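You operate a simulated robot arm through the tools that you are given. There is no shell and no other tool.

Carry out the task below with a simulated two-armed robot. There is one attempt and no reset: what you move stays moved.

TASK
Tape the blue-marked seam blue and the red-marked seam white.
Fine: blue tape from the blue roller, white from the white one; mark to mark; both rollers go back where they stood. All else on the wing and the padded table stays as it is. Set down upright: blue roller, white roller. A coat counts when it lies all over at full strength: go over it till it gets no stronger.

It is judged by the outcome, as a careful person would: the job done as asked, and still so three seconds after it is handed in. It fails if anything else is knocked over, pushed out of place, dropped, spilled or broken.

THE ROBOT
Two 7-joint arms with fingered hands on one trunk that stands fixed in place. Base frame: the origin is at the foot of the trunk, x ahead of it, y to its left, z up. Units: m, degrees, N and s.
The left shoulder is at [0.022, 0.163, 1.166], the right one opposite. Payload 4 kg a hand.
Tool frame (each hand has its own): the origin (TCP) lies between the finger pads and is the grasp point; the fingertips stand 0.036 m ahead of it; z points along the fingers, y is the line along which they close. The gripper opens to 0.124 m. The gripper's body begins 0.042 m behind the TCP. The gripper is a hand of 4 fingers: y runs from the thumb to the fingers, the wrist lies at [-0.015, -0.099, -0.189] in the tool frame.
Orientation is that of the tool frame in the base frame, as a unit quaternion [x, y, z, w]. With the fingers straight down and the wrist toward the robot, the tool's x, y and z point along [0, 1, 0], [1, 0, 0] and [0, 0, -1] of the base frame.

THE INTERFACE
- The arms move only by the tool servo_tool. It takes "left_rows", "right_rows" or both (then of equal length, played together; a hand with none holds still); each is a list that holds one entry, the list of rows, each a list of 6 numbers: the shift along the tool's x, y, z in m, then the turn, a rotation vector about the tool's x, y, z in degrees. In form: [[[dx, dy, dz, rx, ry, rz], ...]]. A call has 1 to 20 rows; each row shifts and turns the commanded pose from where the row before left it, along the tool's axes as they then stand. A row lasts 0.2 s, in which the tool goes at most 0.05 m and 8.6 degrees; a call with a longer step from one row to the next is refused whole. Where a pose cannot be reached the arm comes as near as it can. A force on the tool above 40 N (or 10 N above the force at the start of the call, whichever is more), or a blocked arm, ends the call early, and 0.2 s more pass. In this call time passes only in rows, and 0.2 s behind the last. The reply holds the time, the measured pose of the TCP, the force on the tool along the base axes, the opening and the grip force, in the units named above and with some noise, with the torque about the TCP (base axes, N m) and any sound that the robot's microphone picked up.
- Cameras (640 x 400 px; columns grow to the right, rows downward): "scene" is now at [0.1064, 0.031, 1.4188]; the picture's right is [0.34, -0.94, -0.02], its down [-0.32, -0.10, -0.94] and it looks along [0.89, 0.33, -0.33] (base axes); focal length 290 px, centre (320, 200). "left" rides on the left gripper at [-0.075, -0.086, -0.123] in its tool frame; the picture's right is [-0.70, -0.34, 0.63], its down [0.65, -0.68, 0.35] and it looks along [0.32, 0.65, 0.69] (tool axes); focal length 275 px, centre (320, 200). "right" rides on the right gripper at [0.075, -0.086, -0.123] in its tool frame; the picture's right is [-0.70, 0.34, -0.63], its down [-0.64, -0.68, 0.35] and it looks along [-0.32, 0.65, 0.69] (tool axes); focal length 275 px, centre (320, 200). There is no depth. A picture from a camera that has moved, and an enlarged one, comes with that camera's place and axes in the base frame and with its lens.
- get_image(camera): a new picture of that camera. No time passes.
- slide_trunk(by): slides the trunk up (or, below 0, down) by that many m; the arms and the scene camera ride with it, the base frame stays. It gives what a move gives, with no picture.
- set_fingers(index, middle, ring, thumb_bend, thumb_turn, hand): sets how far each is bent, from 0 (flat) to 1 (curled in); at 0.3 the hand is open as for a grip, at 0.7 the pads meet at the TCP. One left out holds its place. A second passes; each finger stops where it meets its share of the squeeze, and holds until it gets a number again. It is the only way to open and close the hand. It gives what a move gives, with no picture; readings hold the bend of each and the force on the fingers (four entries, about 0 where the hand has none), thumb and palm. thumb_turn goes from beside the hand (0) to across from the fingers (1), as for a grip.
- pan_tilt(pan, tilt): turns the head with the scene camera to pan (to the left, within 86 degrees either way) and tilt (down, from -29 to 69), counted from straight ahead of the robot. It gives what a move gives.
- inspect(camera, box): a new picture of the part [left, top, right, bottom] of that camera's present view, enlarged. No time passes.
- job_done(): hands the job in; it is judged then, once.

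Places have to be worked out from the pictures, the camera data and where the tool is seen. Open the grippers and draw the arms clear of the work before you hand the job in, unless the task says otherwise.

The tools are called after "Request:" by a JSON object that holds its "method" and its "body". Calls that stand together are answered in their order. servo_tool: Moves the arms, as the interface text tells. Its arguments: {"type":"object","properties":{"left_rows":{"type":"array"},"right_rows":{"type":"array"}},"required":[]} The other tools are called the same way: slide_trunk (by) slides the trunk up or down; set_fingers (index, middle, ring, thumb_bend, thumb_turn, hand) moves the fingers one by one; pan_tilt (pan, tilt) turns the head that bears the scene camera; get_image (camera) takes a picture; inspect (camera, box) takes an enlarged picture of a part of a camera's view; job_done () hands the job in.

At the start:

```text
time: 0.0
left_tcp_pos: [0.5916, 0.5018, 1.4274]
left_tool_rot: [0.708, 0.707, 0.0, 0.0]
left_force: [0.0, -0.3, -0.3]
left_torque: [-0.04, 0.05, -0.04]
left_opening: 0.1237
left_gripper_force: 0.0
left_shape: jaw
left_bend: [0.3, 0.3, 0.3, 0.3, 0.98]
left_finger forces: [0.0, 0.0, 0.1, 0.0, 0.0, 0.0]
right_tcp_pos: [0.7033, -0.0952, 1.3823]
right_tool_rot: [0.706, 0.708, 0.0, 0.0]
right_force: [-0.1, 0.3, -0.2]
right_torque: [0.02, -0.01, 0.01]
right_opening: 0.1238
right_gripper_force: 0.0
right_shape: jaw
right_bend: [0.3, 0.3, 0.3, 0.3, 0.98]
right_finger forces: [0.0, 0.0, 0.0, 0.0, 0.1, 0.0]
trunk travel left (down, up): [-0.325, 0.153]
head pan, tilt: [19.8, 16.4]
```

scene: 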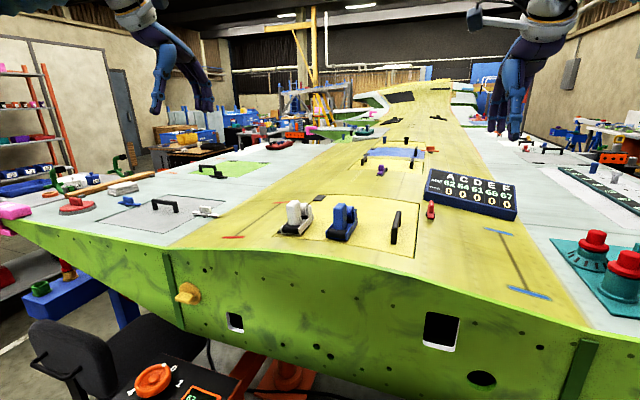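
right: 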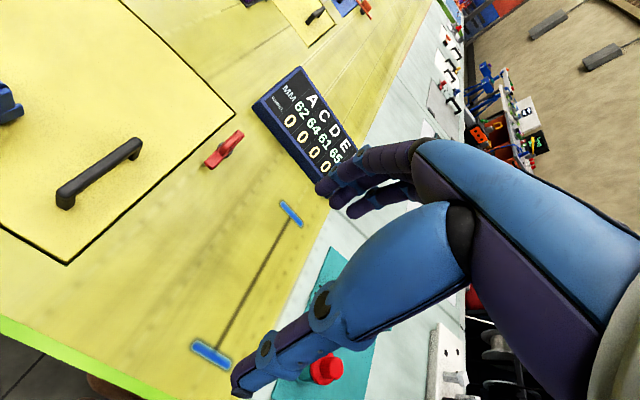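
left: 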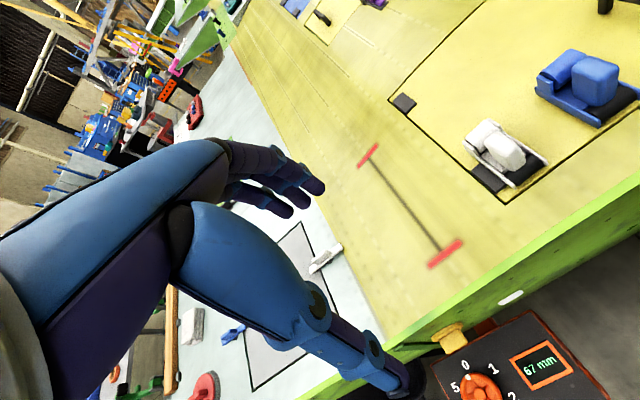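

I'll begin by looking closely at the rollers, seams and the display with the scene camera before moving anything.

Request:
{"method": "inspect", "body": {"camera": "scene", "box": [200, 130, 440, 280]}}

Request:
{"method": "inspect", "body": {"camera": "scene", "box": [400, 160, 640, 310]}}

Request:
{"method": "inspect", "body": {"camera": "left", "box": [320, 40, 640, 240]}}

Request:
{"method": "inspect", "body": {"camera": "left", "box": [320, 240, 640, 400]}}

Request:
{"method": "inspect", "body": {"camera": "right", "box": [160, 60, 400, 400]}}

```text
2.67 times, centred on (320, 205) of scene
camera zoom: at [0.1064, 0.031, 1.4188], right [0.34, -0.94, -0.02], down [-0.32, -0.1, -0.94], along [0.89, 0.33, -0.33], focal length 772 px, centre (320, 187)
```

zoom: 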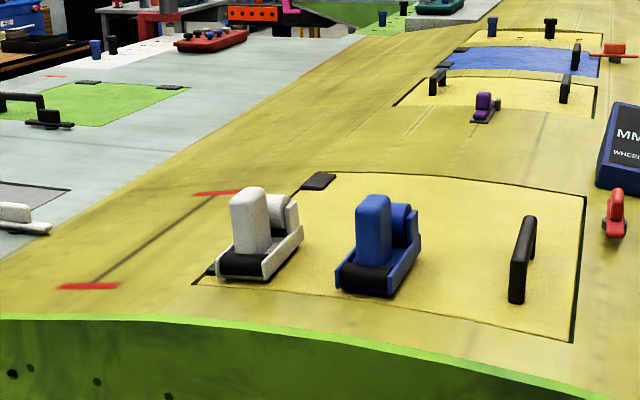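

```text
2.67 times, centred on (520, 235) of scene
camera zoom: at [0.1064, 0.031, 1.4188], right [0.34, -0.94, -0.02], down [-0.32, -0.1, -0.94], along [0.89, 0.33, -0.33], focal length 772 px, centre (-213, 107)
```

zoom: 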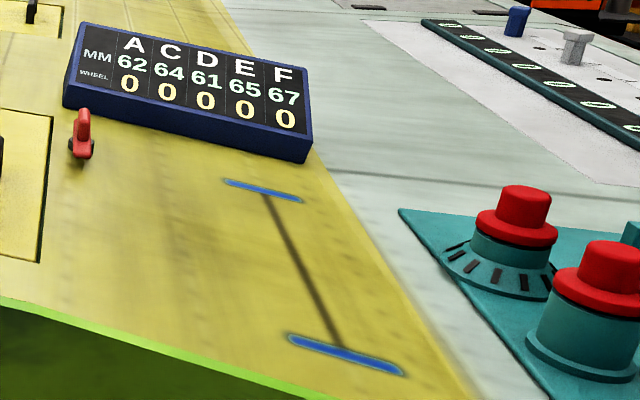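

```text
2.00 times, centred on (480, 140) of left
camera zoom: at [0.505, 0.4263, 1.5519], right [-0.34, -0.7, -0.63], down [-0.68, 0.65, -0.35], along [0.65, 0.31, -0.69], focal length 551 px, centre (0, 320)
```

zoom: 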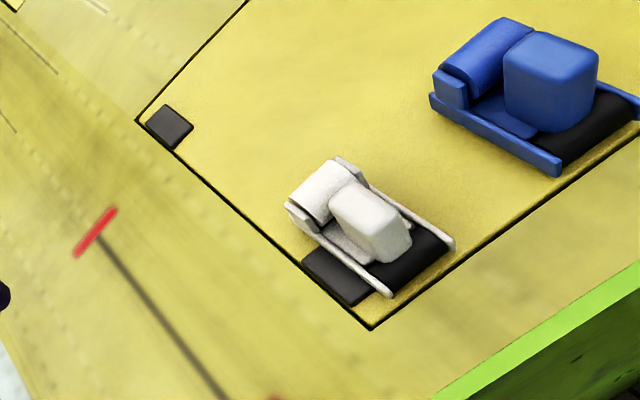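

```text
2.00 times, centred on (480, 320) of left
camera zoom: at [0.505, 0.4263, 1.5519], right [-0.34, -0.7, -0.63], down [-0.68, 0.65, -0.35], along [0.65, 0.31, -0.69], focal length 551 px, centre (0, -40)
```

zoom: 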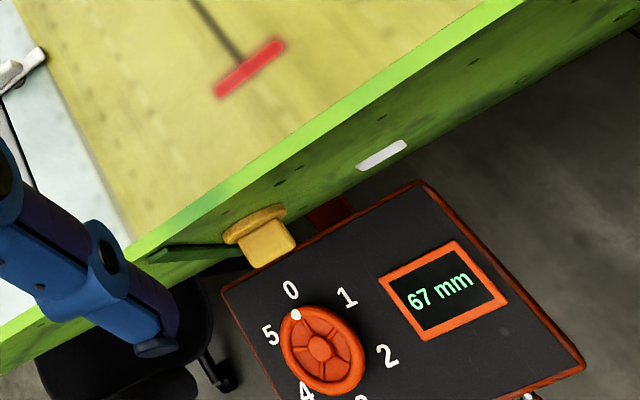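

```text
1.18 times, centred on (280, 230) of right
camera zoom: at [0.6178, -0.0192, 1.5039], right [0.34, -0.7, 0.63], down [-0.68, -0.64, -0.35], along [0.65, -0.32, -0.69], focal length 324 px, centre (367, 165)
```

zoom: 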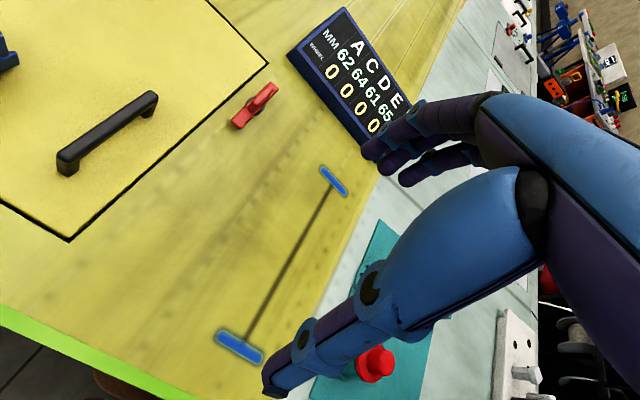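

The wing surface triangulates to z≈1.083, with the red seam at about x 0.668–0.947, y 0.48 and the blue seam at x 0.643–0.913, y −0.167. I'll enlarge further to get the shape of the rollers and marks.

Request:
{"method": "inspect", "body": {"camera": "scene", "box": [270, 190, 370, 252]}}

Request:
{"method": "inspect", "body": {"camera": "left", "box": [440, 30, 640, 220]}}

Request:
{"method": "inspect", "body": {"camera": "scene", "box": [210, 190, 310, 252]}}

Request:
{"method": "inspect", "body": {"camera": "scene", "box": [470, 220, 570, 312]}}

```text
6.40 times, centred on (320, 221) of scene
camera zoom: at [0.1064, 0.031, 1.4188], right [0.34, -0.94, -0.02], down [-0.32, -0.1, -0.94], along [0.89, 0.33, -0.33], focal length 1854 px, centre (320, 66)
```

zoom: 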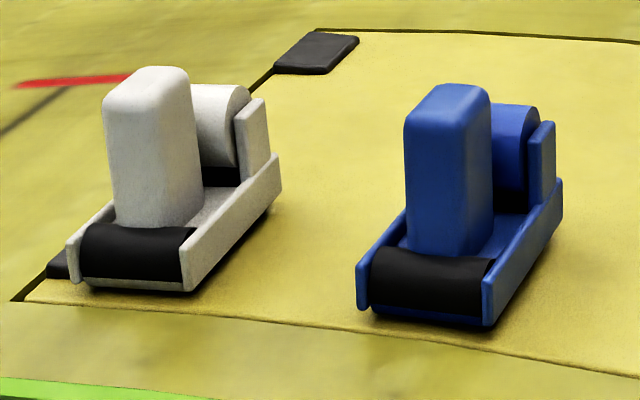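

```text
2.11 times, centred on (540, 125) of left
camera zoom: at [0.505, 0.4263, 1.5519], right [-0.34, -0.7, -0.63], down [-0.68, 0.65, -0.35], along [0.65, 0.31, -0.69], focal length 580 px, centre (-143, 358)
```

zoom: 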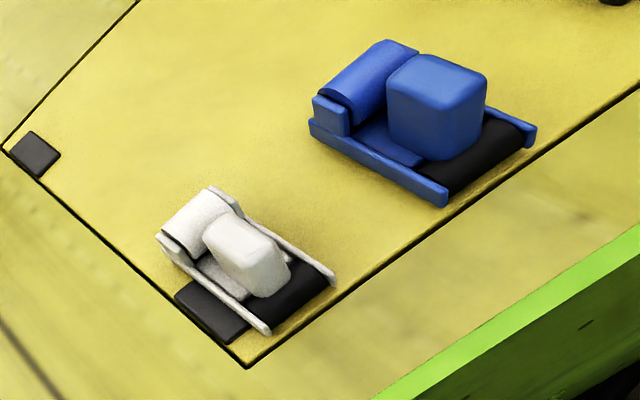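

```text
6.40 times, centred on (260, 221) of scene
camera zoom: at [0.1064, 0.031, 1.4188], right [0.34, -0.94, -0.02], down [-0.32, -0.1, -0.94], along [0.89, 0.33, -0.33], focal length 1854 px, centre (704, 66)
```

zoom: 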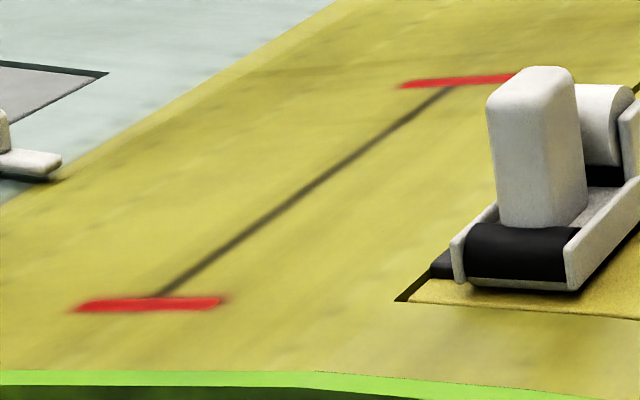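

```text
4.35 times, centred on (520, 266) of scene
camera zoom: at [0.1064, 0.031, 1.4188], right [0.34, -0.94, -0.02], down [-0.32, -0.1, -0.94], along [0.89, 0.33, -0.33], focal length 1259 px, centre (-550, -87)
```

zoom: 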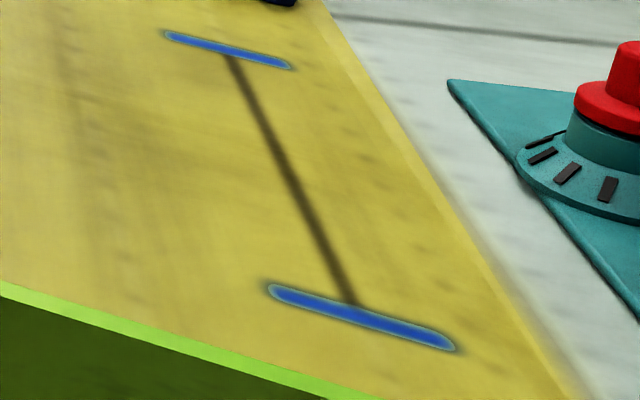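

The wing's top is curved (higher around y≈0.3, sloping to both sides), so I need the slope at each seam. I'll enlarge the marks in both hand cameras.

Request:
{"method": "inspect", "body": {"camera": "right", "box": [180, 320, 260, 380]}}

Request:
{"method": "inspect", "body": {"camera": "right", "box": [260, 180, 340, 240]}}

Request:
{"method": "inspect", "body": {"camera": "left", "box": [340, 130, 400, 180]}}

Request:
{"method": "inspect", "body": {"camera": "left", "box": [410, 220, 490, 280]}}

Request:
{"method": "inspect", "body": {"camera": "scene", "box": [480, 220, 560, 270]}}

Request:
{"method": "inspect", "body": {"camera": "scene", "box": [260, 185, 320, 222]}}

```text
6.67 times, centred on (220, 350) of right
camera zoom: at [0.6178, -0.0192, 1.5039], right [0.34, -0.7, 0.63], down [-0.68, -0.64, -0.35], along [0.65, -0.32, -0.69], focal length 1835 px, centre (987, -800)
```

zoom: 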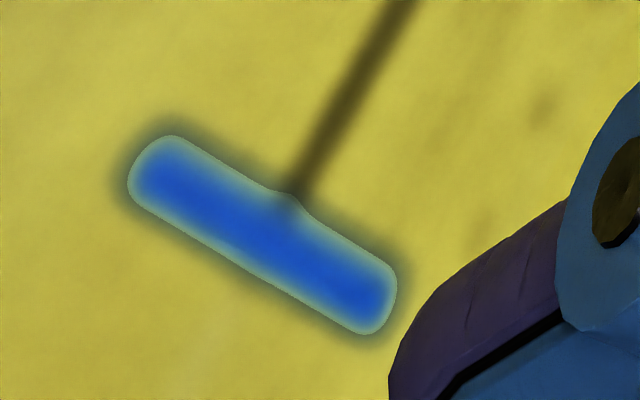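

```text
6.67 times, centred on (300, 210) of right
camera zoom: at [0.6178, -0.0192, 1.5039], right [0.34, -0.7, 0.63], down [-0.68, -0.64, -0.35], along [0.65, -0.32, -0.69], focal length 1835 px, centre (453, 133)
```

zoom: 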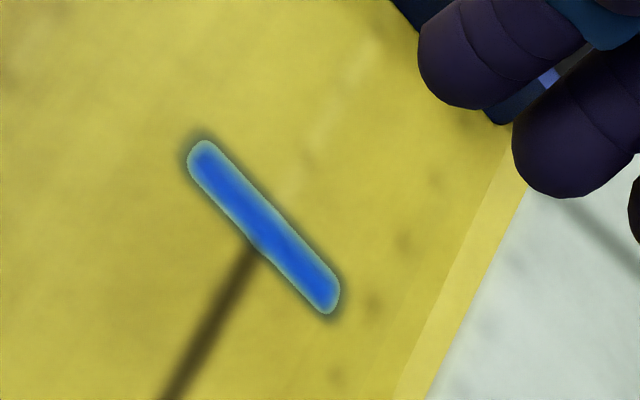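

```text
8.00 times, centred on (370, 155) of left
camera zoom: at [0.505, 0.4263, 1.5519], right [-0.34, -0.7, -0.63], down [-0.68, 0.65, -0.35], along [0.65, 0.31, -0.69], focal length 2202 px, centre (-80, 560)
```

zoom: 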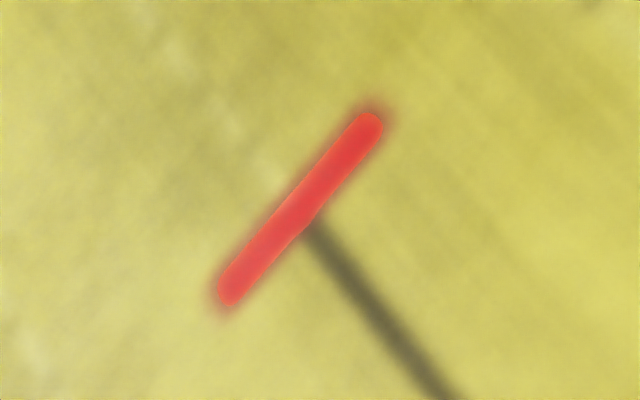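

```text
6.67 times, centred on (450, 250) of left
camera zoom: at [0.505, 0.4263, 1.5519], right [-0.34, -0.7, -0.63], down [-0.68, 0.65, -0.35], along [0.65, 0.31, -0.69], focal length 1835 px, centre (-547, -133)
```

zoom: 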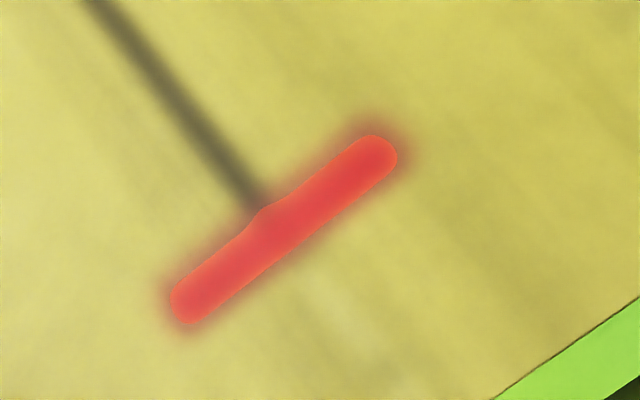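

```text
8.00 times, centred on (520, 245) of scene
camera zoom: at [0.1064, 0.031, 1.4188], right [0.34, -0.94, -0.02], down [-0.32, -0.1, -0.94], along [0.89, 0.33, -0.33], focal length 2317 px, centre (-1280, -160)
```

zoom: 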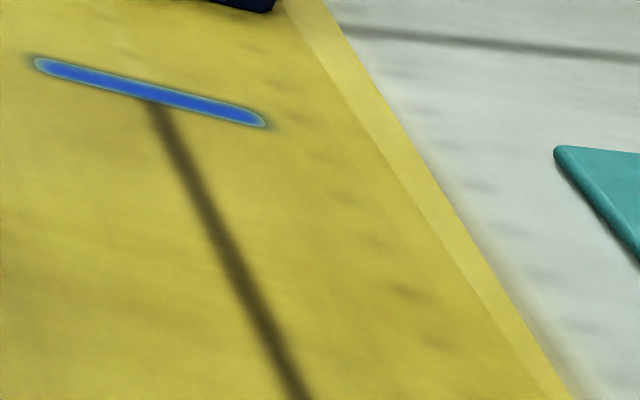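

```text
10.67 times, centred on (290, 204) of scene
camera zoom: at [0.1064, 0.031, 1.4188], right [0.34, -0.94, -0.02], down [-0.32, -0.1, -0.94], along [0.89, 0.33, -0.33], focal length 3089 px, centre (640, 163)
```

zoom: 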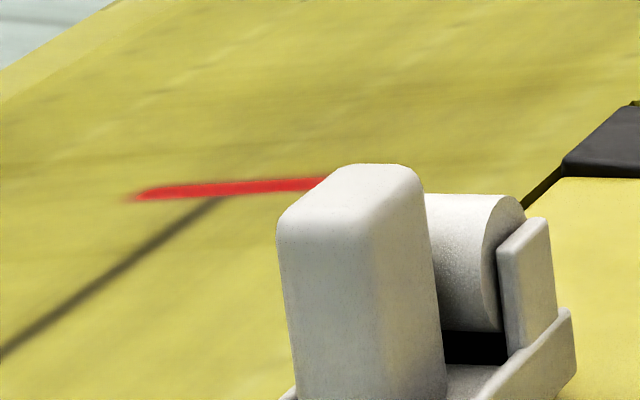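

Seam slopes look like ~13° at the red one. Before planning the grasp I'll look at the hands from the head camera, and pick up more detail of both rollers.

Request:
{"method": "inspect", "body": {"camera": "scene", "box": [100, 0, 240, 130]}}

Request:
{"method": "inspect", "body": {"camera": "scene", "box": [460, 0, 600, 150]}}

Request:
{"method": "inspect", "body": {"camera": "left", "box": [525, 40, 640, 130]}}

Request:
{"method": "inspect", "body": {"camera": "left", "box": [450, 105, 560, 205]}}

```text
3.08 times, centred on (170, 65) of scene
camera zoom: at [0.1064, 0.031, 1.4188], right [0.34, -0.94, -0.02], down [-0.32, -0.1, -0.94], along [0.89, 0.33, -0.33], focal length 891 px, centre (782, 615)
```

zoom: 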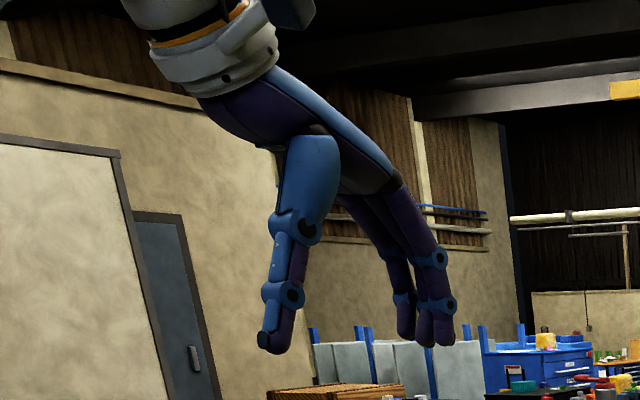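

```text
2.67 times, centred on (530, 75) of scene
camera zoom: at [0.1064, 0.031, 1.4188], right [0.34, -0.94, -0.02], down [-0.32, -0.1, -0.94], along [0.89, 0.33, -0.33], focal length 772 px, centre (-240, 533)
```

zoom: 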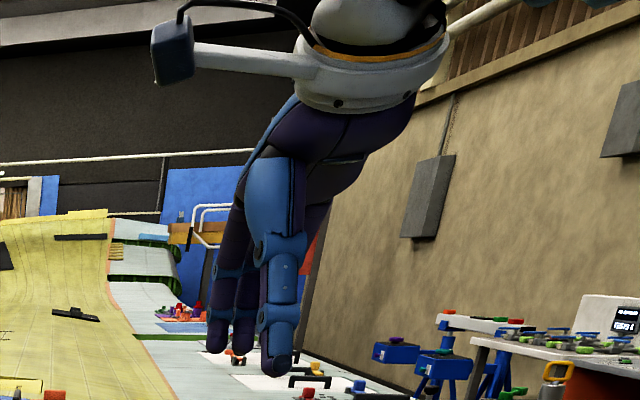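

```text
4.44 times, centred on (582, 85) of left
camera zoom: at [0.505, 0.4263, 1.5519], right [-0.34, -0.7, -0.63], down [-0.68, 0.65, -0.35], along [0.65, 0.31, -0.69], focal length 1224 px, centre (-847, 711)
```

zoom: 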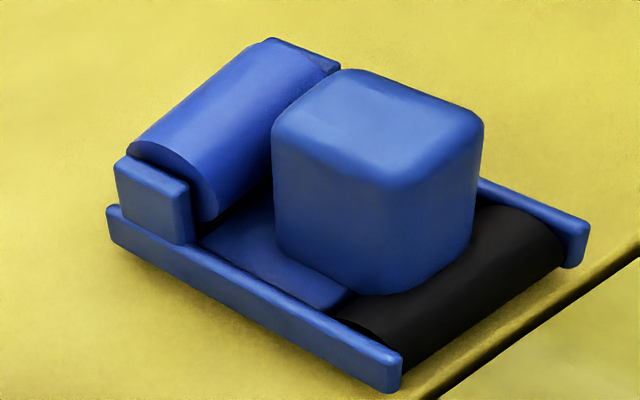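

```text
4.00 times, centred on (505, 155) of left
camera zoom: at [0.505, 0.4263, 1.5519], right [-0.34, -0.7, -0.63], down [-0.68, 0.65, -0.35], along [0.65, 0.31, -0.69], focal length 1101 px, centre (-420, 380)
```

zoom: 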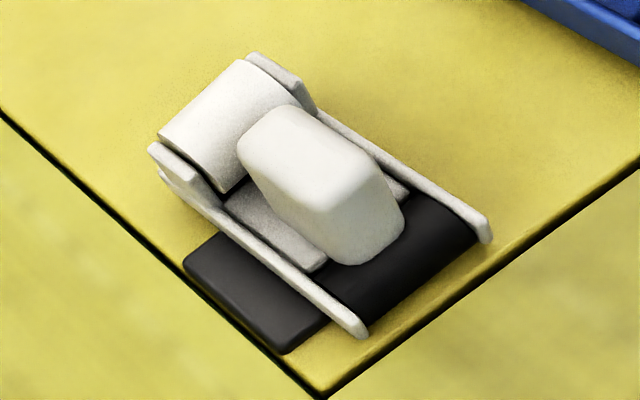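

The rollers are ~0.077 m high with a handle about 0.036 (x) × 0.024 (y) m, drum at the near end, tape spool behind the handle. I'd like the shoulders higher for reach, so I raise the trunk and re-check the readings.

Request:
{"method": "slide_trunk", "body": {"by": 0.14}}

```text
time: 1.7
left_tcp_pos: [0.5913, 0.5011, 1.5685]
left_tool_rot: [0.708, 0.707, -0.001, 0.001]
left_force: [0.1, -0.5, -0.8]
left_torque: [0.0, -0.04, 0.01]
left_opening: 0.1236
left_gripper_force: 0.0
left_shape: jaw
left_bend: [0.3, 0.3, 0.3, 0.3, 0.98]
left_finger forces: [0.0, 0.1, 0.0, 0.0, 0.0, 0.0]
right_tcp_pos: [0.7039, -0.0961, 1.522]
right_tool_rot: [0.708, 0.707, 0.001, 0.0]
right_force: [-0.1, -0.3, 0.4]
right_torque: [-0.01, -0.02, 0.0]
right_opening: 0.1234
right_gripper_force: 0.0
right_shape: jaw
right_bend: [0.3, 0.3, 0.3, 0.3, 0.98]
right_finger forces: [0.0, 0.0, 0.0, 0.1, 0.0, 0.0]
trunk travel left (down, up): [-0.465, 0.013]
head pan, tilt: [19.8, 16.4]
```

Trunk is up, shoulders now at about 1.306. Next, in free air, I turn both hands into a "handshake" pose (finger-closing line along the wing's y, fingers pitched 45° forward-down) to test that the arms can take it.

Request:
{"method": "servo_tool", "body": {"left_rows": [[[0, 0, 0, 0, 0, -8.18], [0, 0, 0, 0, 0, -8.18], [0, 0, 0, 0, 0, -8.18], [0, 0, 0, 0, 0, -8.18], [0, 0, 0, 0, 0, -8.18], [0, 0, 0, 0, 0, -8.18], [0, 0, 0, 0, 0, -8.18], [0, 0, 0, 0, 0, -8.18], [0, 0, 0, 0, 0, -8.18], [0, 0, 0, 0, 0, -8.18], [0, 0, 0, 0, 0, -8.2], [0, 0, 0, 0, -7.5, 0], [0, 0, 0, 0, -7.5, 0], [0, 0, 0, 0, -7.5, 0], [0, 0, 0, 0, -7.5, 0], [0, 0, 0, 0, -7.5, 0], [0, 0, 0, 0, -7.5, 0]]], "right_rows": [[[0, 0, 0, 0, 0, 8.18], [0, 0, 0, 0, 0, 8.18], [0, 0, 0, 0, 0, 8.18], [0, 0, 0, 0, 0, 8.18], [0, 0, 0, 0, 0, 8.18], [0, 0, 0, 0, 0, 8.18], [0, 0, 0, 0, 0, 8.18], [0, 0, 0, 0, 0, 8.18], [0, 0, 0, 0, 0, 8.18], [0, 0, 0, 0, 0, 8.18], [0, 0, 0, 0, 0, 8.2], [0, 0, 0, 0, 7.5, 0], [0, 0, 0, 0, 7.5, 0], [0, 0, 0, 0, 7.5, 0], [0, 0, 0, 0, 7.5, 0], [0, 0, 0, 0, 7.5, 0], [0, 0, 0, 0, 7.5, 0]]]}}

```text
time: 5.3
left_tcp_pos: [0.5909, 0.5021, 1.5678]
left_tool_rot: [0.001, 0.923, -0.001, 0.384]
left_force: [1.2, 0.0, -0.2]
left_torque: [0.01, 0.01, -0.01]
left_opening: 0.1236
left_gripper_force: 0.2
left_shape: jaw
left_bend: [0.3, 0.3, 0.3, 0.3, 0.98]
left_finger forces: [0.0, 0.1, 0.1, 0.0, 0.0, 0.1]
right_tcp_pos: [0.7041, -0.0942, 1.5236]
right_tool_rot: [0.923, 0.0, 0.384, 0.001]
right_force: [-0.2, -0.3, 0.3]
right_torque: [-0.03, 0.04, -0.02]
right_opening: 0.1237
right_gripper_force: 0.0
right_shape: jaw
right_bend: [0.3, 0.3, 0.3, 0.3, 0.98]
right_finger forces: [0.0, 0.0, 0.1, 0.1, 0.1, 0.0]
trunk travel left (down, up): [-0.465, 0.013]
head pan, tilt: [19.8, 16.4]
```

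Both hands take the pose exactly. Next I test the far-end reach in air: left to about (0.957, 0.49, 1.25) and right to about (0.957, −0.175, 1.25), each tilted to the local slope of the wing.

Request:
{"method": "servo_tool", "body": {"left_rows": [[[-0.0028, -0.001, 0.0403, 0, 0, 0], [-0.0028, -0.001, 0.0403, 0, 0, 0], [-0.0028, -0.001, 0.0403, 0, 0, 0], [-0.0028, -0.001, 0.0403, 0, 0, 0], [-0.0028, -0.001, 0.0403, 0, 0, 0], [-0.0028, -0.001, 0.0403, 0, 0, 0], [-0.0028, -0.001, 0.0403, 0, 0, 0], [-0.0028, -0.001, 0.0403, 0, 0, 0], [-0.0028, -0.001, 0.0403, 0, 0, 0], [-0.0028, -0.001, 0.0403, 0, 0, 0], [-0.0028, -0.001, 0.0403, 0, 0, 0], [-0.0028, -0.001, 0.0403, 0, 0, 0], [0, 0, 0, 4.07, 0, -4.07], [0, 0, 0, 4.07, 0, -4.07]]], "right_rows": [[[-0.00125, 0.00675, 0.03105, 0, 0, 0], [-0.00125, 0.00675, 0.03105, 0, 0, 0], [-0.00125, 0.00675, 0.03105, 0, 0, 0], [-0.00125, 0.00675, 0.03105, 0, 0, 0], [-0.00125, 0.00675, 0.03105, 0, 0, 0], [-0.00125, 0.00675, 0.03105, 0, 0, 0], [-0.00125, 0.00675, 0.03105, 0, 0, 0], [-0.00125, 0.00675, 0.03105, 0, 0, 0], [-0.00125, 0.00675, 0.03105, 0, 0, 0], [-0.00125, 0.00675, 0.03105, 0, 0, 0], [-0.00125, 0.00675, 0.03105, 0, 0, 0], [-0.00125, 0.00675, 0.03105, 0, 0, 0], [0, 0, 0, 4.78, 0, 4.78], [0, 0, 0, 4.78, 0, 4.78]]]}}

Request:
{"method": "get_image", "body": {"camera": "scene"}}

Request:
{"method": "get_image", "body": {"camera": "left"}}

Request:
{"method": "get_image", "body": {"camera": "right"}}

```text
time: 8.3
left_tcp_pos: [0.9576, 0.487, 1.2482]
left_tool_rot: [-0.037, 0.919, -0.094, 0.38]
left_force: [-0.2, 0.3, 0.5]
left_torque: [-0.02, 0.01, 0.01]
left_opening: 0.1237
left_gripper_force: 0.1
left_shape: jaw
left_bend: [0.3, 0.3, 0.3, 0.3, 0.98]
left_finger forces: [0.0, 0.0, 0.0, 0.1, 0.0, 0.1]
right_tcp_pos: [0.9581, -0.1773, 1.2482]
right_tool_rot: [0.918, -0.046, 0.38, -0.11]
right_force: [0.0, -0.3, 0.5]
right_torque: [-0.01, 0.02, 0.03]
right_opening: 0.1237
right_gripper_force: 0.1
right_shape: jaw
right_bend: [0.3, 0.3, 0.3, 0.3, 0.98]
right_finger forces: [0.0, 0.0, 0.1, 0.0, 0.0, 0.0]
trunk travel left (down, up): [-0.465, 0.013]
head pan, tilt: [19.8, 16.4]
```

```text
taken
camera scene: at [0.0803, 0.0306, 1.5665], right [0.34, -0.94, 0.0], down [-0.27, -0.1, -0.96], along [0.9, 0.33, -0.28], focal length 290 px, centre (320, 200)
```

scene: 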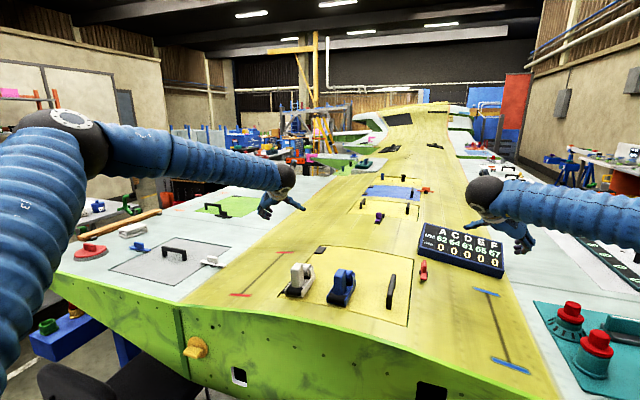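

```text
taken
camera left: at [0.9231, 0.4315, 1.4045], right [0.94, -0.32, 0.11], down [-0.21, -0.81, -0.55], along [0.27, 0.49, -0.83], focal length 275 px, centre (320, 200)
```

left: 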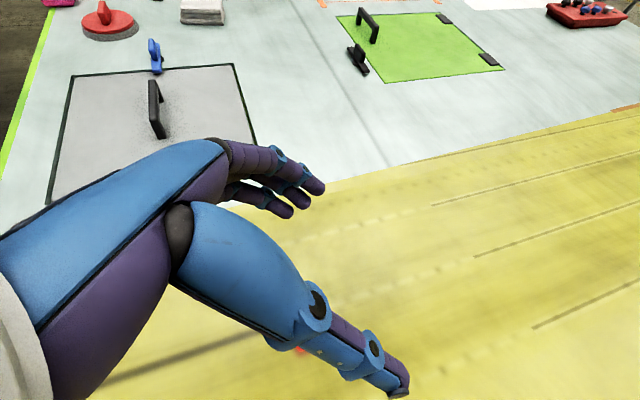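

```text
taken
camera right: at [0.9231, -0.1256, 1.4028], right [-0.94, -0.32, -0.12], down [-0.21, 0.83, -0.52], along [0.27, -0.46, -0.85], focal length 275 px, centre (320, 200)
```

right: 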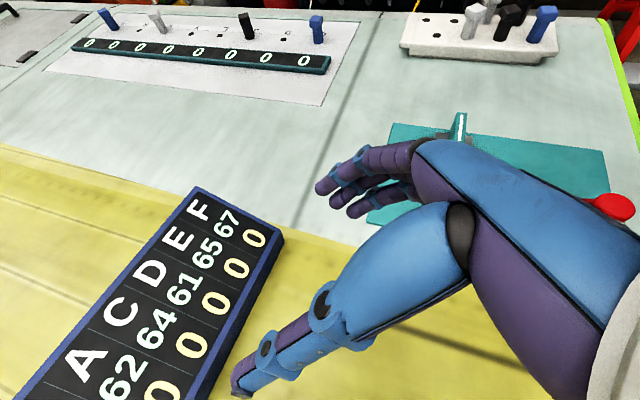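

Both arms reach their far ends, so the handshake grip will work. Next I bring the left hand above the white roller and the right hand back to where its camera sees the whole blue seam, for precise measurement.

Request:
{"method": "servo_tool", "body": {"left_rows": [[[0.0202, -0.021, -0.0271, 0, 0, 0], [0.0202, -0.021, -0.0271, 0, 0, 0], [0.0202, -0.021, -0.0271, 0, 0, 0], [0.0202, -0.021, -0.0271, 0, 0, 0], [0.0202, -0.021, -0.0271, 0, 0, 0], [0.0202, -0.021, -0.0271, 0, 0, 0], [0.0202, -0.021, -0.0271, 0, 0, 0], [0.0202, -0.021, -0.0271, 0, 0, 0], [0, 0, 0, -4.31, 0, 4.31]]], "right_rows": [[[-0.01874, -0.01637, -0.02966, 0, 0, 0], [-0.01874, -0.01637, -0.02966, 0, 0, 0], [-0.01874, -0.01637, -0.02966, 0, 0, 0], [-0.01874, -0.01637, -0.02966, 0, 0, 0], [-0.01874, -0.01637, -0.02966, 0, 0, 0], [-0.01874, -0.01637, -0.02966, 0, 0, 0], [-0.01874, -0.01637, -0.02966, 0, 0, 0], [-0.01874, -0.01637, -0.02966, 0, 0, 0], [-0.01874, -0.01637, -0.02966, 0, 0, 0]]]}}

Request:
{"method": "get_image", "body": {"camera": "scene"}}

Request:
{"method": "get_image", "body": {"camera": "left"}}

Request:
{"method": "get_image", "body": {"camera": "right"}}

```text
time: 10.3
left_tcp_pos: [0.6879, 0.3311, 1.322]
left_tool_rot: [-0.017, 0.923, -0.043, 0.383]
left_force: [1.1, 0.6, 0.2]
left_torque: [0.03, -0.01, 0.02]
left_opening: 0.1236
left_gripper_force: 0.0
left_shape: jaw
left_bend: [0.3, 0.3, 0.3, 0.3, 0.98]
left_finger forces: [0.1, 0.0, 0.0, 0.0, 0.0, 0.1]
right_tcp_pos: [0.6492, -0.0518, 1.3512]
right_tool_rot: [0.917, -0.045, 0.38, -0.11]
right_force: [-0.9, 0.0, 0.7]
right_torque: [0.0, -0.02, 0.03]
right_opening: 0.1237
right_gripper_force: 0.1
right_shape: jaw
right_bend: [0.3, 0.3, 0.3, 0.3, 0.98]
right_finger forces: [0.0, 0.0, 0.0, 0.0, 0.0, 0.0]
trunk travel left (down, up): [-0.465, 0.013]
head pan, tilt: [19.8, 16.4]
```

```text
taken
camera scene: at [0.0786, 0.0291, 1.5668], right [0.34, -0.94, 0.0], down [-0.26, -0.09, -0.96], along [0.9, 0.33, -0.28], focal length 290 px, centre (320, 200)
```

scene: 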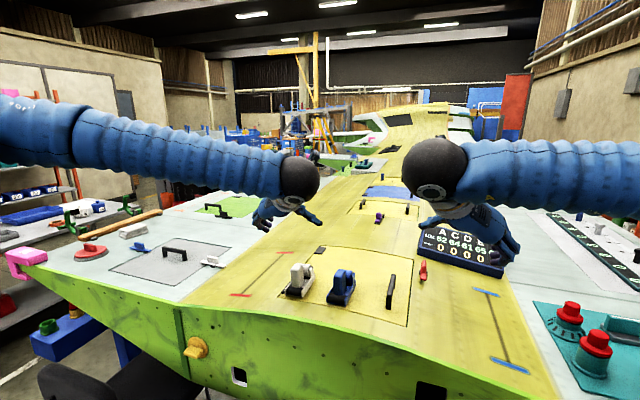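

```text
taken
camera left: at [0.6529, 0.2579, 1.471], right [0.94, -0.33, 0.08], down [-0.21, -0.74, -0.63], along [0.27, 0.58, -0.77], focal length 275 px, centre (320, 200)
```

left: 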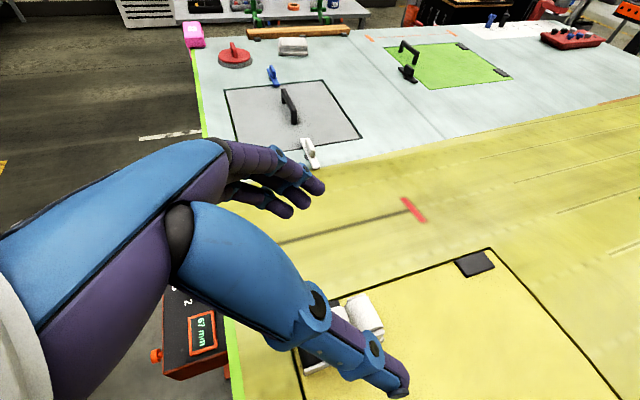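

```text
taken
camera right: at [0.6139, 0.0005, 1.5061], right [-0.94, -0.32, -0.12], down [-0.21, 0.83, -0.52], along [0.27, -0.46, -0.84], focal length 275 px, centre (320, 200)
```

right: 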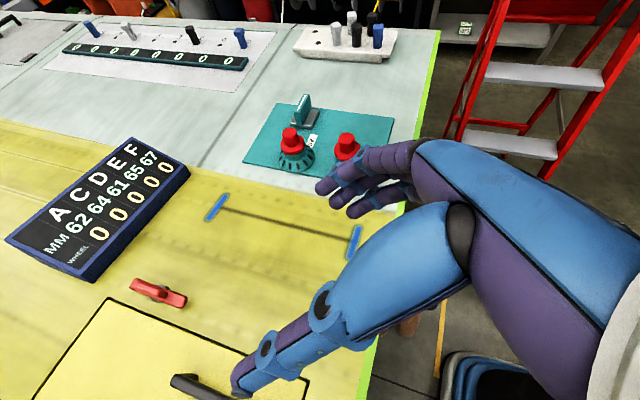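

The view shows both rollers and seams unobstructed by the arms. I'll enlarge the rollers in the scene camera and in the left hand camera for accurate positions.

Request:
{"method": "inspect", "body": {"camera": "scene", "box": [275, 255, 371, 315]}}

Request:
{"method": "inspect", "body": {"camera": "left", "box": [280, 270, 440, 390]}}

Request:
{"method": "inspect", "body": {"camera": "right", "box": [190, 180, 380, 280]}}

Request:
{"method": "inspect", "body": {"camera": "scene", "box": [220, 240, 300, 300]}}

Request:
{"method": "inspect", "body": {"camera": "scene", "box": [450, 280, 550, 380]}}

```text
6.67 times, centred on (323, 285) of scene
camera zoom: at [0.0786, 0.0291, 1.5668], right [0.34, -0.94, 0.0], down [-0.26, -0.09, -0.96], along [0.9, 0.33, -0.28], focal length 1931 px, centre (300, -367)
```

zoom: 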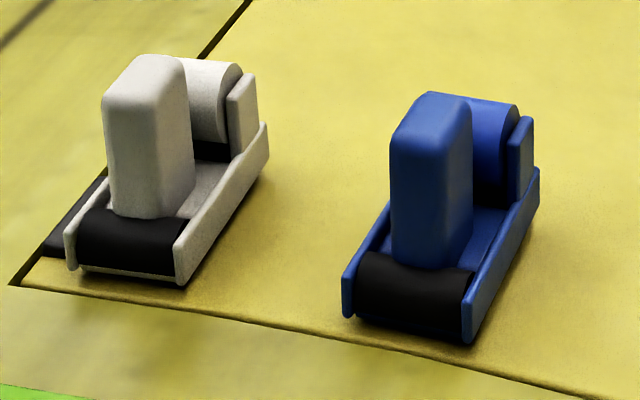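

```text
3.33 times, centred on (360, 330) of left
camera zoom: at [0.6529, 0.2579, 1.471], right [0.94, -0.33, 0.08], down [-0.21, -0.74, -0.63], along [0.27, 0.58, -0.77], focal length 918 px, centre (187, -233)
```

zoom: 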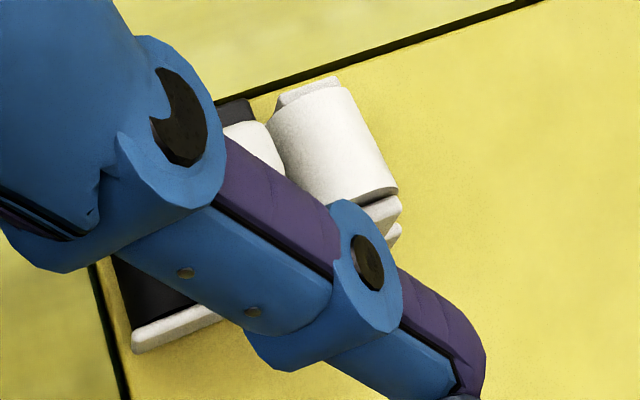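

```text
3.37 times, centred on (285, 230) of right
camera zoom: at [0.6139, 0.0005, 1.5061], right [-0.94, -0.32, -0.12], down [-0.21, 0.83, -0.52], along [0.27, -0.46, -0.84], focal length 927 px, centre (438, 99)
```

zoom: 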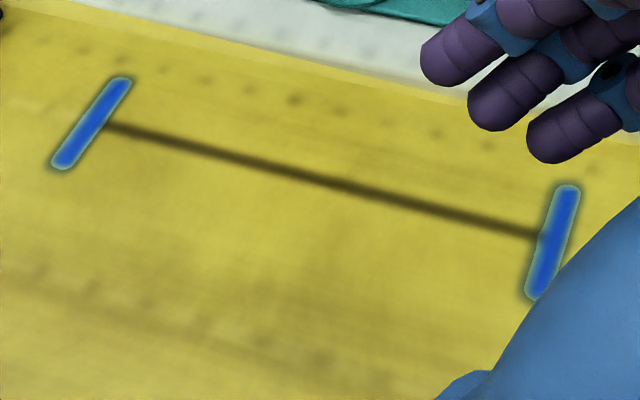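

```text
6.67 times, centred on (260, 270) of scene
camera zoom: at [0.0786, 0.0291, 1.5668], right [0.34, -0.94, 0.0], down [-0.26, -0.09, -0.96], along [0.9, 0.33, -0.28], focal length 1931 px, centre (720, -267)
```

zoom: 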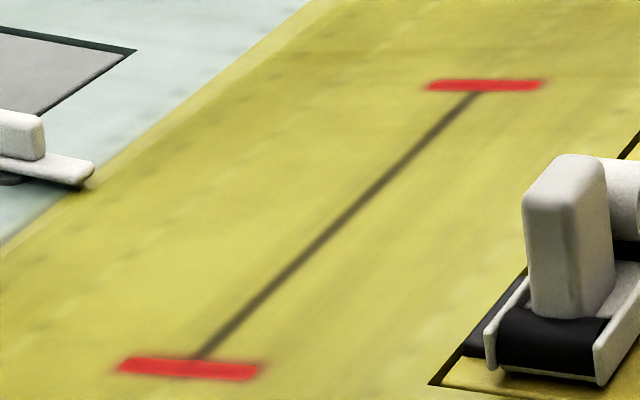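

```text
4.00 times, centred on (500, 330) of scene
camera zoom: at [0.0786, 0.0291, 1.5668], right [0.34, -0.94, 0.0], down [-0.26, -0.09, -0.96], along [0.9, 0.33, -0.28], focal length 1158 px, centre (-400, -320)
```

zoom: 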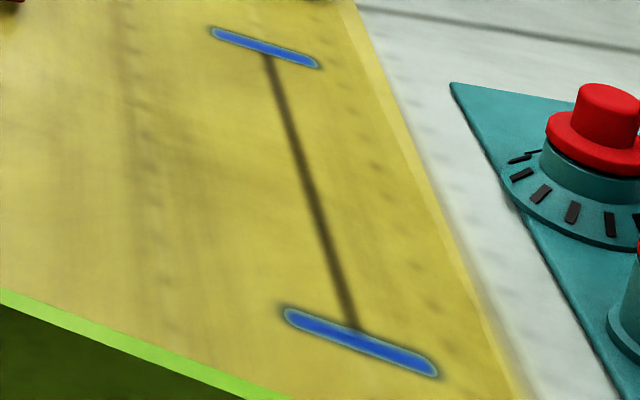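

Blue seam ends measure about (0.667, −0.173) and (0.944, −0.172). The thumb hides the white roller from the left camera, so I shift the left hand back and to the right to see it clear.

Request:
{"method": "servo_tool", "body": {"left_rows": [[[0.0192, -0.0259, -0.0157, 0, 0, 0], [0.0192, -0.0259, -0.0157, 0, 0, 0], [0.0192, -0.0259, -0.0157, 0, 0, 0]]]}}

Request:
{"method": "get_image", "body": {"camera": "left"}}

Request:
{"method": "inspect", "body": {"camera": "left", "box": [310, 190, 470, 290]}}

```text
time: 11.1
left_tcp_pos: [0.6219, 0.2643, 1.3322]
left_tool_rot: [-0.014, 0.924, -0.044, 0.38]
left_force: [0.6, -1.2, -0.1]
left_torque: [0.0, 0.01, -0.01]
left_opening: 0.1237
left_gripper_force: 0.0
left_shape: jaw
left_bend: [0.3, 0.3, 0.3, 0.3, 0.98]
left_finger forces: [0.0, 0.0, 0.1, 0.1, 0.0, 0.1]
left hand out of reach, approached as far as the arm can: row 3
right_tcp_pos: [0.6496, -0.0501, 1.3505]
right_tool_rot: [0.918, -0.045, 0.38, -0.108]
right_force: [-1.3, 0.4, 0.7]
right_torque: [0.01, 0.01, 0.02]
right_opening: 0.1238
right_gripper_force: 0.1
right_shape: jaw
right_bend: [0.3, 0.3, 0.3, 0.3, 0.98]
right_finger forces: [0.0, 0.1, 0.0, 0.1, 0.0, 0.0]
trunk travel left (down, up): [-0.465, 0.013]
head pan, tilt: [19.8, 16.4]
```

```text
taken
camera left: at [0.5873, 0.1923, 1.4805], right [0.94, -0.34, 0.07], down [-0.22, -0.74, -0.63], along [0.27, 0.58, -0.77], focal length 275 px, centre (320, 200)
```

left: 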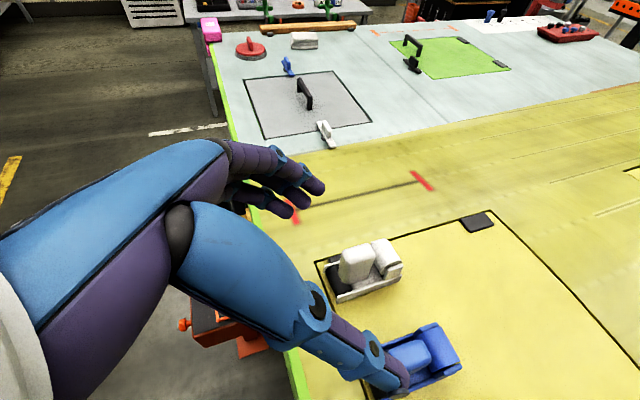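

```text
4.00 times, centred on (390, 240) of left
camera zoom: at [0.5873, 0.1923, 1.4805], right [0.94, -0.34, 0.07], down [-0.22, -0.74, -0.63], along [0.27, 0.58, -0.77], focal length 1101 px, centre (40, 40)
```

zoom: 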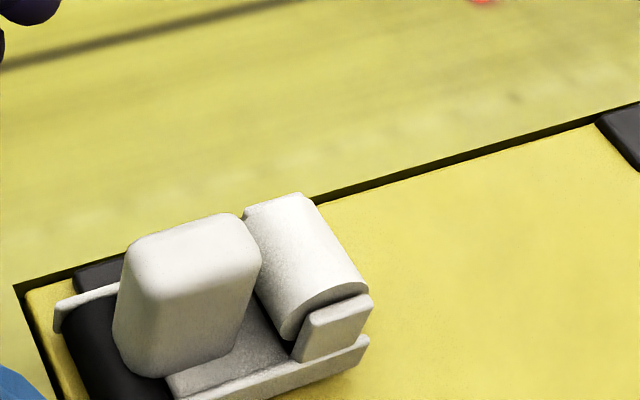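

White handle centre is at (0.7055, 0.322) with top at z≈1.184, aligned with x. I pre-shape the left hand (index kept open away from the spool, the rest half closed) and then move to hover above it.

Request:
{"method": "set_fingers", "body": {"hand": "left", "index": 0.3, "middle": 0.45, "ring": 0.45, "thumb_bend": 0.45, "thumb_turn": 1.0}}

Request:
{"method": "servo_tool", "body": {"left_rows": [[[-0.0019, 0.0209, 0.0333, 0, 0, 0], [-0.0019, 0.0209, 0.0333, 0, 0, 0], [-0.0019, 0.0209, 0.0333, 0, 0, 0]]]}}

Request:
{"method": "get_image", "body": {"camera": "left"}}

Request:
{"method": "inspect", "body": {"camera": "scene", "box": [230, 180, 370, 300]}}

```text
time: 12.1
left_tcp_pos: [0.6222, 0.2638, 1.3325]
left_tool_rot: [-0.015, 0.924, -0.044, 0.381]
left_force: [0.3, 0.6, 0.1]
left_torque: [-0.04, 0.02, -0.02]
left_opening: 0.1007
left_gripper_force: 0.0
left_shape: fingers
left_bend: [0.3, 0.45, 0.45, 0.45, 0.99]
left_finger forces: [0.0, 0.1, 0.0, 0.1, 0.0, 0.1]
right_tcp_pos: [0.6504, -0.0503, 1.3516]
right_tool_rot: [0.918, -0.045, 0.38, -0.108]
right_force: [-0.6, -0.3, 0.4]
right_torque: [-0.01, 0.02, 0.01]
right_opening: 0.1238
right_gripper_force: 0.0
right_shape: jaw
right_bend: [0.3, 0.3, 0.3, 0.3, 0.98]
right_finger forces: [0.0, 0.1, 0.0, 0.1, 0.0, 0.1]
trunk travel left (down, up): [-0.465, 0.013]
head pan, tilt: [19.8, 16.4]
```

```text
time: 12.9
left_tcp_pos: [0.6967, 0.3222, 1.2577]
left_tool_rot: [-0.018, 0.923, -0.045, 0.381]
left_force: [-0.5, -0.2, -0.3]
left_torque: [0.0, -0.03, -0.04]
left_opening: 0.1007
left_gripper_force: 0.1
left_shape: fingers
left_bend: [0.3, 0.45, 0.45, 0.45, 0.99]
left_finger forces: [0.0, 0.1, 0.0, 0.0, 0.0, 0.0]
right_tcp_pos: [0.6499, -0.0505, 1.3518]
right_tool_rot: [0.918, -0.045, 0.38, -0.108]
right_force: [-0.1, 0.4, -0.1]
right_torque: [-0.01, 0.04, -0.03]
right_opening: 0.1239
right_gripper_force: 0.0
right_shape: jaw
right_bend: [0.3, 0.3, 0.3, 0.3, 0.98]
right_finger forces: [0.0, 0.0, 0.0, 0.0, 0.0, 0.1]
trunk travel left (down, up): [-0.465, 0.013]
head pan, tilt: [19.8, 16.4]
```

```text
taken
camera left: at [0.6636, 0.2498, 1.4072], right [0.94, -0.33, 0.08], down [-0.21, -0.75, -0.63], along [0.27, 0.58, -0.77], focal length 275 px, centre (320, 200)
```

left: 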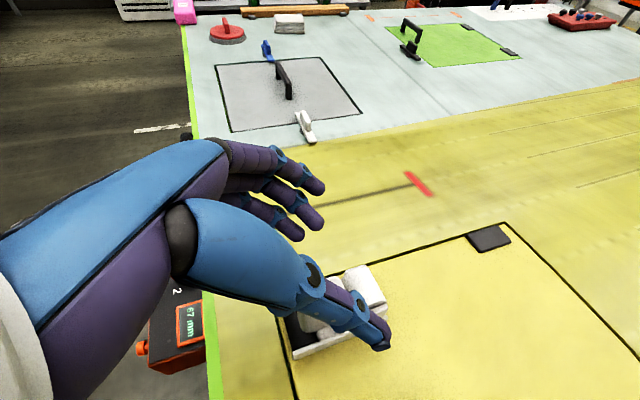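

```text
3.33 times, centred on (300, 240) of scene
camera zoom: at [0.0808, 0.0314, 1.5664], right [0.34, -0.94, 0.0], down [-0.27, -0.1, -0.96], along [0.9, 0.32, -0.28], focal length 965 px, centre (387, 67)
```

zoom: 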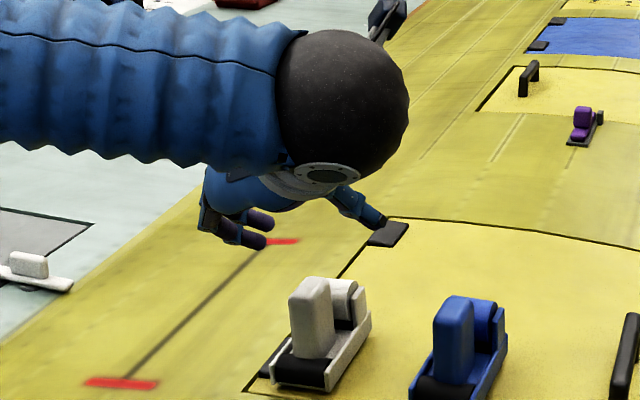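

The hand hovers at (0.697, 0.322, 1.258), above the handle. I lower partway so the fingertips just straddle the handle, then look.

Request:
{"method": "servo_tool", "body": {"left_rows": [[[0.01353, 0.00123, 0.01353, 0, 0, 0], [0.01353, 0.00123, 0.01353, 0, 0, 0], [0.01353, 0.00123, 0.01353, 0, 0, 0]]]}}

Request:
{"method": "get_image", "body": {"camera": "left"}}

Request:
{"method": "inspect", "body": {"camera": "left", "box": [240, 180, 440, 380]}}

Request:
{"method": "inspect", "body": {"camera": "scene", "box": [240, 220, 360, 310]}}

```text
time: 13.7
left_tcp_pos: [0.7027, 0.3322, 1.2134]
left_tool_rot: [-0.015, 0.924, -0.045, 0.38]
left_force: [0.9, -0.1, -0.3]
left_torque: [-0.01, 0.01, 0.0]
left_opening: 0.1003
left_gripper_force: 0.1
left_shape: fingers
left_bend: [0.3, 0.45, 0.45, 0.45, 0.99]
left_finger forces: [0.0, 0.0, 0.0, 0.0, 0.0, 0.0]
left hand out of reach, approached as far as the arm can: row 2, 3
right_tcp_pos: [0.6499, -0.0501, 1.3514]
right_tool_rot: [0.917, -0.044, 0.38, -0.109]
right_force: [-0.6, -0.3, 0.0]
right_torque: [0.01, -0.02, -0.01]
right_opening: 0.1237
right_gripper_force: 0.1
right_shape: jaw
right_bend: [0.3, 0.3, 0.3, 0.3, 0.98]
right_finger forces: [0.0, 0.1, 0.0, 0.0, 0.1, 0.0]
trunk travel left (down, up): [-0.465, 0.013]
head pan, tilt: [19.8, 16.4]
```

```text
taken
camera left: at [0.6683, 0.2595, 1.3625], right [0.94, -0.34, 0.07], down [-0.22, -0.74, -0.63], along [0.27, 0.58, -0.77], focal length 275 px, centre (320, 200)
```

left: 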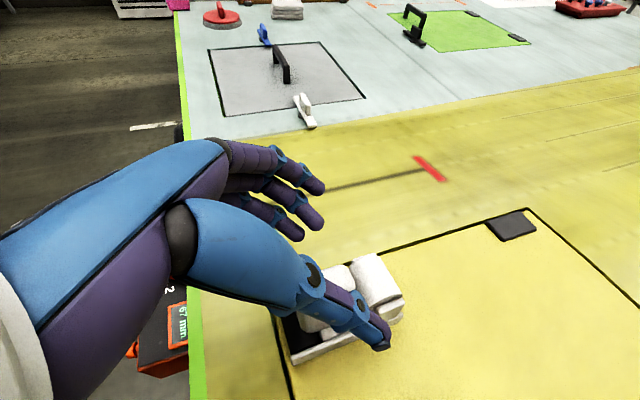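

```text
2.00 times, centred on (340, 280) of left
camera zoom: at [0.6683, 0.2595, 1.3625], right [0.94, -0.34, 0.07], down [-0.22, -0.74, -0.63], along [0.27, 0.58, -0.77], focal length 551 px, centre (280, 40)
```

zoom: 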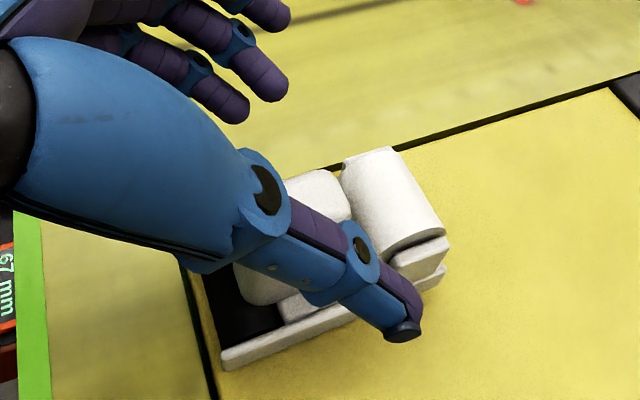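

```text
4.44 times, centred on (300, 265) of scene
camera zoom: at [0.0796, 0.0311, 1.5665], right [0.34, -0.94, 0.0], down [-0.27, -0.1, -0.96], along [0.9, 0.32, -0.28], focal length 1287 px, centre (409, -89)
```

zoom: 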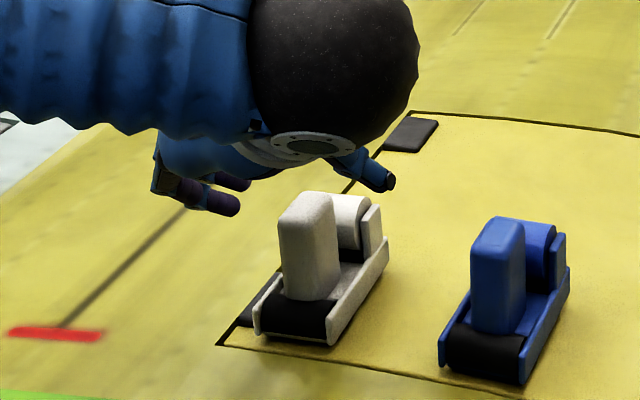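

The arm can't get low here with the trunk so high (rows 2–3 out of reach). I raise both hands, then lower the trunk again for the pick-up.

Request:
{"method": "servo_tool", "body": {"left_rows": [[[-0.0267, -0.0058, -0.0285, 0, 0, 0], [-0.0267, -0.0058, -0.0285, 0, 0, 0], [-0.0267, -0.0058, -0.0285, 0, 0, 0], [-0.0267, -0.0058, -0.0285, 0, 0, 0], [-0.0267, -0.0058, -0.0285, 0, 0, 0]]], "right_rows": [[[0.0223, 0.0027, -0.0223, 0, 0, 0], [0.0223, 0.0027, -0.0223, 0, 0, 0], [0.0223, 0.0027, -0.0223, 0, 0, 0], [0.0223, 0.0027, -0.0223, 0, 0, 0], [0.0223, 0.0027, -0.0223, 0, 0, 0]]]}}

```text
time: 14.9
left_tcp_pos: [0.6944, 0.3229, 1.4114]
left_tool_rot: [-0.017, 0.923, -0.043, 0.382]
left_force: [-0.6, 0.1, 0.2]
left_torque: [0.01, 0.01, 0.0]
left_opening: 0.1007
left_gripper_force: 0.1
left_shape: fingers
left_bend: [0.3, 0.45, 0.45, 0.45, 0.99]
left_finger forces: [0.1, 0.0, 0.0, 0.1, 0.0, 0.0]
right_tcp_pos: [0.6481, -0.1017, 1.501]
right_tool_rot: [0.917, -0.046, 0.381, -0.11]
right_force: [-1.3, 0.2, -0.9]
right_torque: [0.0, -0.02, -0.01]
right_opening: 0.1238
right_gripper_force: 0.0
right_shape: jaw
right_bend: [0.3, 0.3, 0.3, 0.3, 0.98]
right_finger forces: [0.0, 0.0, 0.1, 0.1, 0.0, 0.1]
trunk travel left (down, up): [-0.465, 0.013]
head pan, tilt: [19.8, 16.4]
```

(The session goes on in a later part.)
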